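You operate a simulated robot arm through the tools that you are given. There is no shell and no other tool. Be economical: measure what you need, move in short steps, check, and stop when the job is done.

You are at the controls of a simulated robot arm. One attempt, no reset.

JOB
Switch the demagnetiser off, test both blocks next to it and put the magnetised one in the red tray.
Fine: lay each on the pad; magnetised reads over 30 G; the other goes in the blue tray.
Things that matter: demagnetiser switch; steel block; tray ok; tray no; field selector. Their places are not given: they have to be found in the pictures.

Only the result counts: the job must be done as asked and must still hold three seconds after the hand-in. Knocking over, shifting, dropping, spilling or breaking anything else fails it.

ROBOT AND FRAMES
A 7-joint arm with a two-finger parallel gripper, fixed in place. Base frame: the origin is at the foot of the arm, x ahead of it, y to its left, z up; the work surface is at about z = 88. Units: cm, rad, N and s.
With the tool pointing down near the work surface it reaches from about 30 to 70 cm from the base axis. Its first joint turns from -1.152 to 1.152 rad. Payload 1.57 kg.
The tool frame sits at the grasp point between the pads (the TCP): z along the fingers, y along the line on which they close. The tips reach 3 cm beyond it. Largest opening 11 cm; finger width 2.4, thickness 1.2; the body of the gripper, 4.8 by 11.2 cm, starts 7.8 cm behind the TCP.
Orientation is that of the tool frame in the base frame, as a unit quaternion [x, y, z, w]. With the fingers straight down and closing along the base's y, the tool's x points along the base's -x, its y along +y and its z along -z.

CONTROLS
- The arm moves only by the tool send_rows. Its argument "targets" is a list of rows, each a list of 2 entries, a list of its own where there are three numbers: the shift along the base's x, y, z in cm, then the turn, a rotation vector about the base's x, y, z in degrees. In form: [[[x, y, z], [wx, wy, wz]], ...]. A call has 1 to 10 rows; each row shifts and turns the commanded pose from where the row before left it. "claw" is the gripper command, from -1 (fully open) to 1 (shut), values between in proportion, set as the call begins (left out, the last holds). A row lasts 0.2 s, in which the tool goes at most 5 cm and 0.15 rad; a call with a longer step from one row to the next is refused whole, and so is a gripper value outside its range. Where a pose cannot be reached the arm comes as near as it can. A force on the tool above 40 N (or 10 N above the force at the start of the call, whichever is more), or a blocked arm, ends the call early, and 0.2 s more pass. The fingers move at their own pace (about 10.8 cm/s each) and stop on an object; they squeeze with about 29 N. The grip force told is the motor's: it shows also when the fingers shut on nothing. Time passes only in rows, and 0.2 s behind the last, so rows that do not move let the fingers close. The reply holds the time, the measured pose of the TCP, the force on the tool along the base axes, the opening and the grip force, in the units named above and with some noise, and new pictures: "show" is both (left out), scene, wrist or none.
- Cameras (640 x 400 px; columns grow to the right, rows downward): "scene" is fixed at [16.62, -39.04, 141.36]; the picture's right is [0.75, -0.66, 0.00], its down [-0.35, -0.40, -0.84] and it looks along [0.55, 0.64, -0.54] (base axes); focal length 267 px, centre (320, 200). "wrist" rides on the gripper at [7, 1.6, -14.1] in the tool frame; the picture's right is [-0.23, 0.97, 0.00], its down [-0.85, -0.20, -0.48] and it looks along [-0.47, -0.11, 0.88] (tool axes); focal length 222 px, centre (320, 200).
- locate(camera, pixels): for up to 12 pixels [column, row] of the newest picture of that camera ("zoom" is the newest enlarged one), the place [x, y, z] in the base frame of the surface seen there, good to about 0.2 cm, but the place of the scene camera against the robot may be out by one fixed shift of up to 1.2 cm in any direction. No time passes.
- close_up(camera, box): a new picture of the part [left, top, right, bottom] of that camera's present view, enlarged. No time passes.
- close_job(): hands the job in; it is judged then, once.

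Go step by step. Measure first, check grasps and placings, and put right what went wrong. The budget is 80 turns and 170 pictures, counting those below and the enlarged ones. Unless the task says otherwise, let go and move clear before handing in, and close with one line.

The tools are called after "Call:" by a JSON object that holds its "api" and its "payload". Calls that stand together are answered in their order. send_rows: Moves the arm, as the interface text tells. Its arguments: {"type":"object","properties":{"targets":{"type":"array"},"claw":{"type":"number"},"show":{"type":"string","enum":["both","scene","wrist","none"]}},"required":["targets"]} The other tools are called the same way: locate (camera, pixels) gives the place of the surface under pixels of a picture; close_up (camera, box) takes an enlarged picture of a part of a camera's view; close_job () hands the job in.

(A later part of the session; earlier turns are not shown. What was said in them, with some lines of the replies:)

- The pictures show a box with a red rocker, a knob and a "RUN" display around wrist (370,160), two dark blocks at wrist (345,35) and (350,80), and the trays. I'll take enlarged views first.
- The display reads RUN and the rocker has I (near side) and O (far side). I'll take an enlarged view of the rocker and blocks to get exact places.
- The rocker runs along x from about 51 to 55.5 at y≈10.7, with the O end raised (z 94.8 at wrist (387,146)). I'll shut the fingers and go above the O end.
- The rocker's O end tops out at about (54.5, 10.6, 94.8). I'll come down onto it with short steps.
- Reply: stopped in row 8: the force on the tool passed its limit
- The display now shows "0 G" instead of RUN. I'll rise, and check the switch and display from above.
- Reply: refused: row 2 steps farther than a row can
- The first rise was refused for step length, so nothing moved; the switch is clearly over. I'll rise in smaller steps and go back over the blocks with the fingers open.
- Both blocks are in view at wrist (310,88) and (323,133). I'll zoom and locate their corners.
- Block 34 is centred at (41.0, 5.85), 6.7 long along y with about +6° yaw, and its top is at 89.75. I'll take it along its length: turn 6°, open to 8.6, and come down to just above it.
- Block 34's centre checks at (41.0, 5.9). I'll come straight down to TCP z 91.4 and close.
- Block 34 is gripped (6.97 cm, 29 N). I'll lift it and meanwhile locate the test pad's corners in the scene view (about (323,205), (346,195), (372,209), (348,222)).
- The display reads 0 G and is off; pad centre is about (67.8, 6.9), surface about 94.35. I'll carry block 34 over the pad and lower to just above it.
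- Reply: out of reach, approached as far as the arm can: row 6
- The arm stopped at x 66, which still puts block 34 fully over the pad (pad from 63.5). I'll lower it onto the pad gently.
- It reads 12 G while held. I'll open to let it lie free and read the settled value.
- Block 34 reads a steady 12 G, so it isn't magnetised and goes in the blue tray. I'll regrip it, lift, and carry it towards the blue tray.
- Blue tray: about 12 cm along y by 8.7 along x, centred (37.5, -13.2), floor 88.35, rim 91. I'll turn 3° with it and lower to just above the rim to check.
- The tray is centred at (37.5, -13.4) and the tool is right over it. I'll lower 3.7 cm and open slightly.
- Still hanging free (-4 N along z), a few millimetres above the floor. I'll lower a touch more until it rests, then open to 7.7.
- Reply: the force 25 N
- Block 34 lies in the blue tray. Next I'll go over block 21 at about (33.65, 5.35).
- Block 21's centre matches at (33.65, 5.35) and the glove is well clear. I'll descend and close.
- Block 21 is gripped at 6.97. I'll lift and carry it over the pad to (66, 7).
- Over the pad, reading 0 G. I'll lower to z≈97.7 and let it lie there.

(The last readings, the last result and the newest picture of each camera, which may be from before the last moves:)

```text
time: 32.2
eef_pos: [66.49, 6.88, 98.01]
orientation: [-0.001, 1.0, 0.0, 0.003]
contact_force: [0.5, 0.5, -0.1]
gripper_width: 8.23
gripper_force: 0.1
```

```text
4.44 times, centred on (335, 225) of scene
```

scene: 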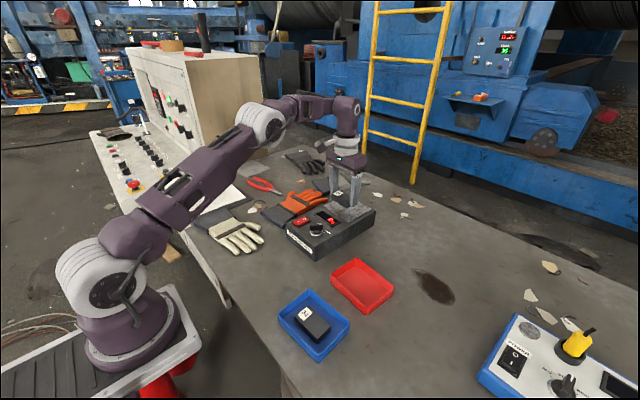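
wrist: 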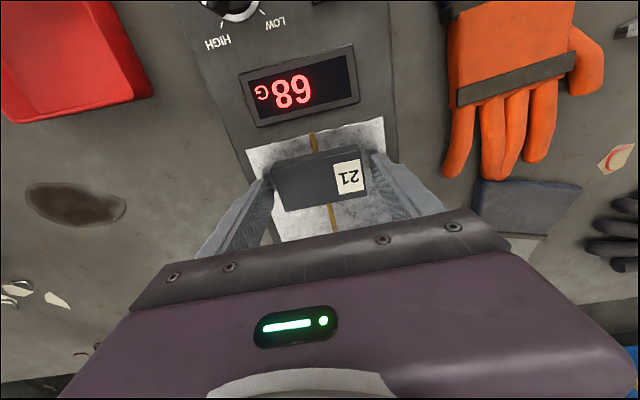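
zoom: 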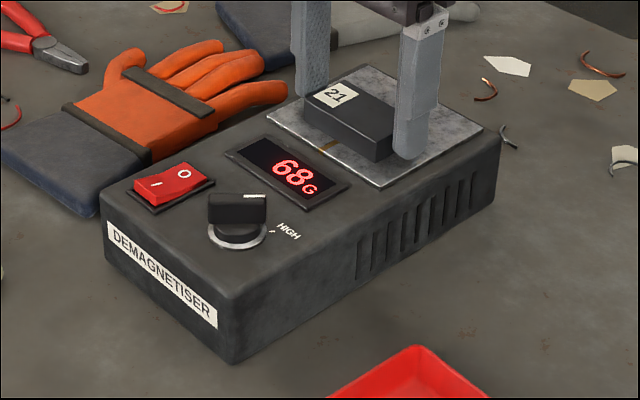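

Block 21 reads 68 G, so it is the magnetised one and goes in the red tray. I'll regrip, lift and go over the red tray.

Call:
{"api": "send_rows", "payload": {"targets": [[[0, 0, -0.35], [0, 0, 0]], [[0, 0, 0], [0, 0, 0]]], "show": "none"}}

Call:
{"api": "send_rows", "payload": {"claw": 1, "targets": [[[0, 0, 0], [0, 0, 0]], [[0, 0, 0], [0, 0, 0]], [[0, 0, 0], [0, 0, 0]], [[0, 0, 2], [0, 0, 0]], [[0, 0, 4], [0, 0, 0]], [[-1, 0, 3.5], [0, 0, 0]], [[-2.5, -3.8, 0], [0, 0, 0]], [[-2.5, -4, 0], [0, 0, 0]], [[-2.5, -4, 0], [0, 0, 0]], [[-2.5, -4, 0], [0, 0, 0]]], "show": "none"}}

Call:
{"api": "send_rows", "payload": {"targets": [[[-2.5, -4, 0], [0, 0, 0]], [[0, 0, 0], [0, 0, 0]]]}}

```text
time: 32.8
eef_pos: [66.73, 6.83, 97.62]
orientation: [-0.001, 1.0, 0.0, 0.002]
contact_force: [-0.2, 0.1, 0.8]
gripper_width: 8.22
gripper_force: 0.0
```

```text
time: 35.0
eef_pos: [55.51, -8.77, 107.12]
orientation: [-0.001, 1.0, 0.0, 0.002]
contact_force: [0.5, 0.6, -4.3]
gripper_width: 6.99
gripper_force: 29.1
```

```text
time: 35.6
eef_pos: [53.05, -12.96, 106.98]
orientation: [0.0, 1.0, 0.001, 0.002]
contact_force: [-0.2, -0.2, -4.8]
gripper_width: 7.0
gripper_force: 29.3
```

scene: 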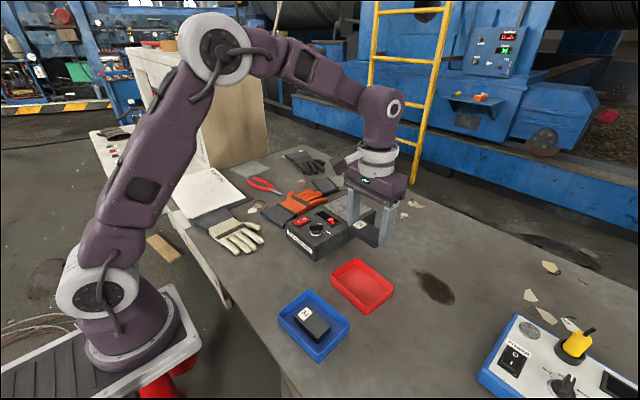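
wrist: 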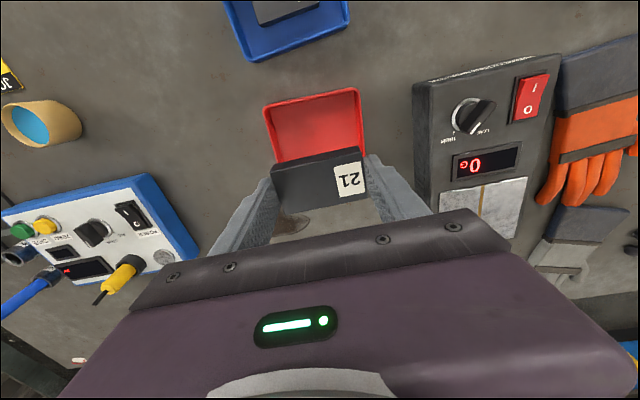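

Call:
{"api": "send_rows", "payload": {"targets": [[[0, -0.2, -4], [0, 0, 0]], [[0, 0, -4], [0, 0, 0]], [[0, 0, -3], [0, 0, 0]], [[0, 0, 0], [0, 0, 0]]], "show": "wrist"}}

Call:
{"api": "close_up", "payload": {"camera": "wrist", "box": [220, 70, 420, 240]}}

```text
time: 36.6
eef_pos: [53.09, -13.17, 95.88]
orientation: [-0.001, 1.0, 0.0, 0.003]
contact_force: [0.4, 0.0, -4.2]
gripper_width: 6.98
gripper_force: 29.2
```

wrist: 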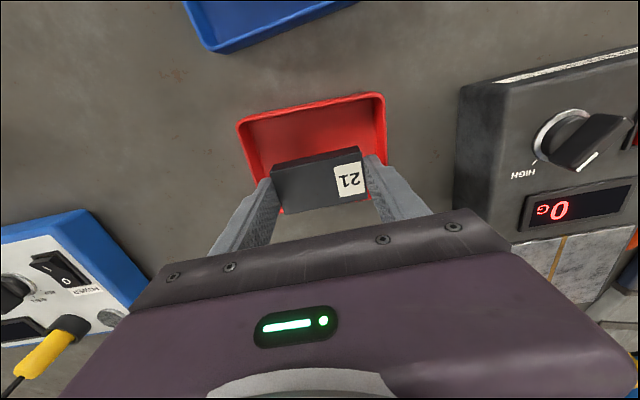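

```text
2.35 times, centred on (320, 155) of wrist
```

zoom: 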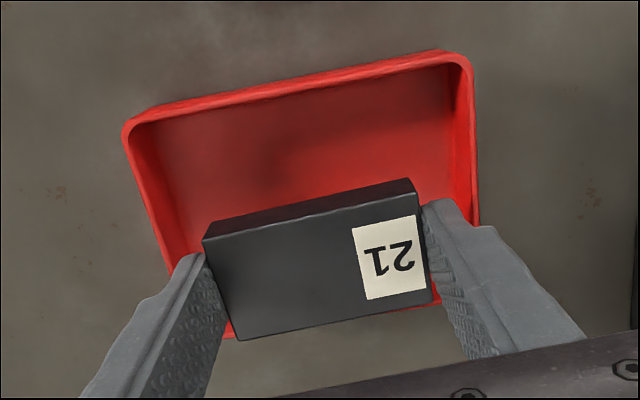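

Call:
{"api": "locate", "payload": {"camera": "zoom", "pixels": [[129, 127], [160, 104], [430, 56], [467, 70], [475, 150], [477, 215], [145, 190], [235, 335], [410, 305], [300, 160]]}}

Call:
{"api": "close_up", "payload": {"camera": "scene", "box": [280, 180, 400, 330]}}

```text
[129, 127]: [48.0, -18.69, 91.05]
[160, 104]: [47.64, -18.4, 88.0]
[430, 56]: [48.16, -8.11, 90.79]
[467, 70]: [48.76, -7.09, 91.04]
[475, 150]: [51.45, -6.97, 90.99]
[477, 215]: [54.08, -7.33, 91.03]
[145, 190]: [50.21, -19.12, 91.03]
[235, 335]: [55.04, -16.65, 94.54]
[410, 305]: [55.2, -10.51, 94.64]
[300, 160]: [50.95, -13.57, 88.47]
```

```text
2.67 times, centred on (340, 255) of scene
```

zoom: 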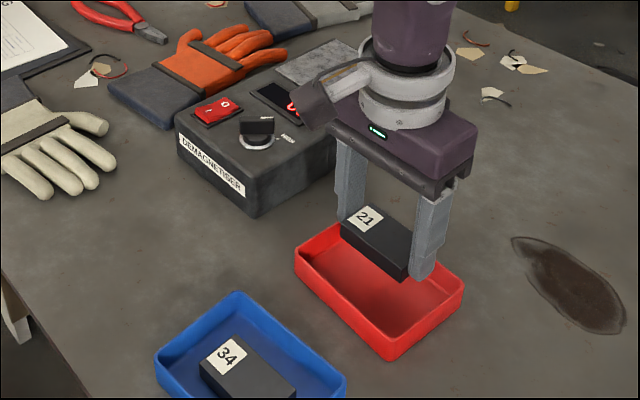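

The red tray is centred near (52.4, -13.2), floor 88.45, rim 91. I'll shift slightly and lower block 21 to the floor.

Call:
{"api": "send_rows", "payload": {"targets": [[[-0.5, -0.1, 0], [0, 0, -1.5]], [[0, 0, -1.5], [0, 0, 0]], [[0, 0, -1.5], [0, 0, 0]], [[0, 0, -0.7], [0, 0, 0]], [[0, 0, 0], [0, 0, 0]]]}}

```text
time: 37.8
eef_pos: [52.7, -13.33, 92.41]
orientation: [0.014, 1.0, 0.001, 0.002]
contact_force: [0.2, -0.3, -4.1]
gripper_width: 6.95
gripper_force: 28.9
```

scene: 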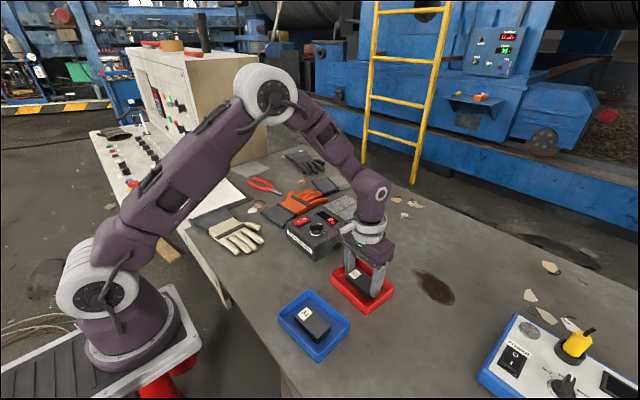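
wrist: 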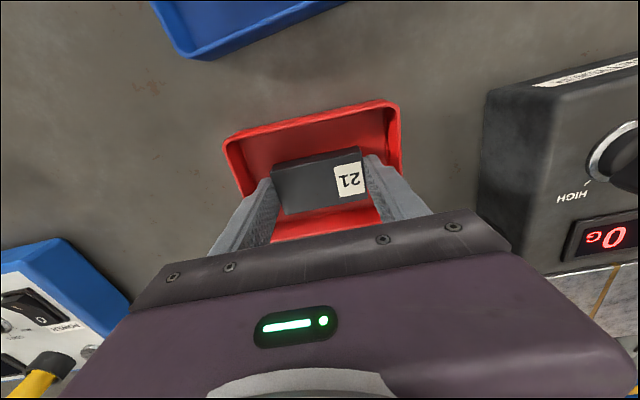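

The fingers are inside the tray with room on both sides, and the block still hangs. I'll lower the last bit, release, and rise.

Call:
{"api": "send_rows", "payload": {"targets": [[[0, 0, -0.3], [0, 0, 0]], [[0, 0, -0.25], [0, 0, 0]], [[0, 0, -0.12], [0, 0, 0]], [[0, 0, 0], [0, 0, 0]]], "show": "none"}}

Call:
{"api": "send_rows", "payload": {"claw": -0.39, "targets": [[[0, 0, 0], [0, 0, 0]], [[0, 0, 0], [0, 0, 0]]], "show": "none"}}

Call:
{"api": "send_rows", "payload": {"targets": [[[0, 0, 1.5], [0, 0, 0]], [[0, 0, 3], [0, 0, 0]], [[-1, 0, 4], [0, 0, 0]], [[-2.5, 1, 4], [0, 0, 0]], [[-2.5, 2, 3.5], [0, 0, 0]], [[-2, 2, 3], [0, 0, 0]], [[0, 0, 0], [0, 0, 0]]]}}

Call:
{"api": "close_up", "payload": {"camera": "scene", "box": [220, 180, 400, 370]}}

```text
time: 38.8
eef_pos: [52.64, -13.31, 91.66]
orientation: [0.013, 1.0, 0.0, 0.002]
contact_force: [0.4, -1.0, -4.1]
gripper_width: 6.97
gripper_force: 29.0
```

```text
time: 39.4
eef_pos: [52.68, -13.37, 91.77]
orientation: [0.013, 1.0, 0.001, 0.003]
contact_force: [-0.4, -0.2, -0.8]
gripper_width: 7.66
gripper_force: 0.1
```

```text
time: 41.0
eef_pos: [44.7, -8.11, 110.86]
orientation: [0.013, 1.0, 0.0, 0.003]
contact_force: [-0.1, 0.3, -0.5]
gripper_width: 7.64
gripper_force: 0.0
```

scene: 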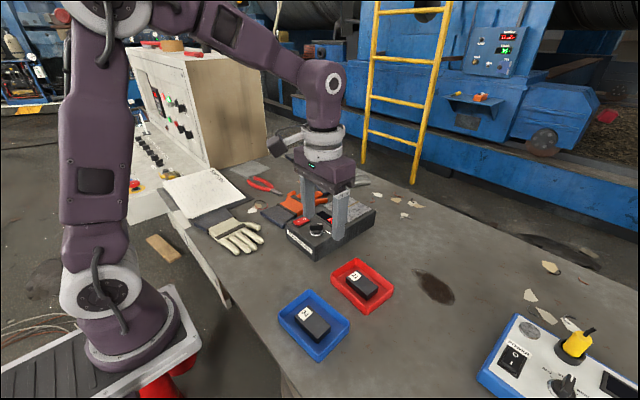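
wrist: 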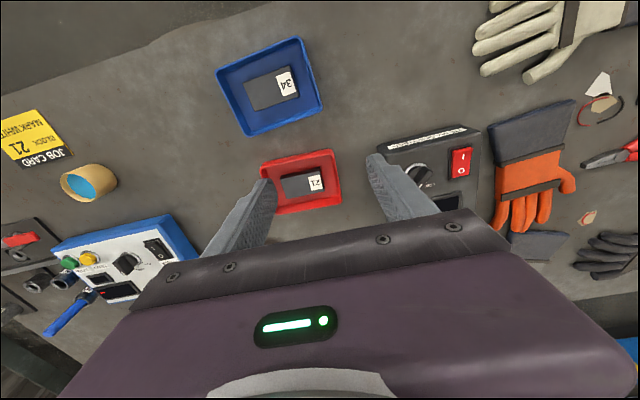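

```text
2.11 times, centred on (310, 275) of scene
```

zoom: 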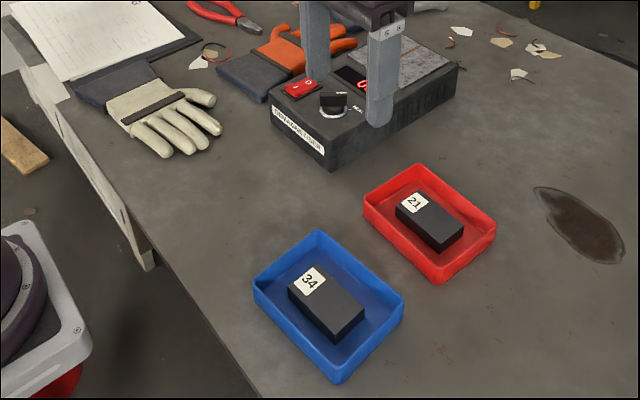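

Block 21 (68 G) lies in the red tray, block 34 (12 G) lies in the blue tray, the switch is at O and the hand is clear. I'm handing in.

Call:
{"api": "close_job", "payload": {}}

```text
The job is handed in.
```

The demagnetiser is off; block 21 read 68 G, so it is magnetised and in the red tray, and block 34 read 12 G and is in the blue tray.
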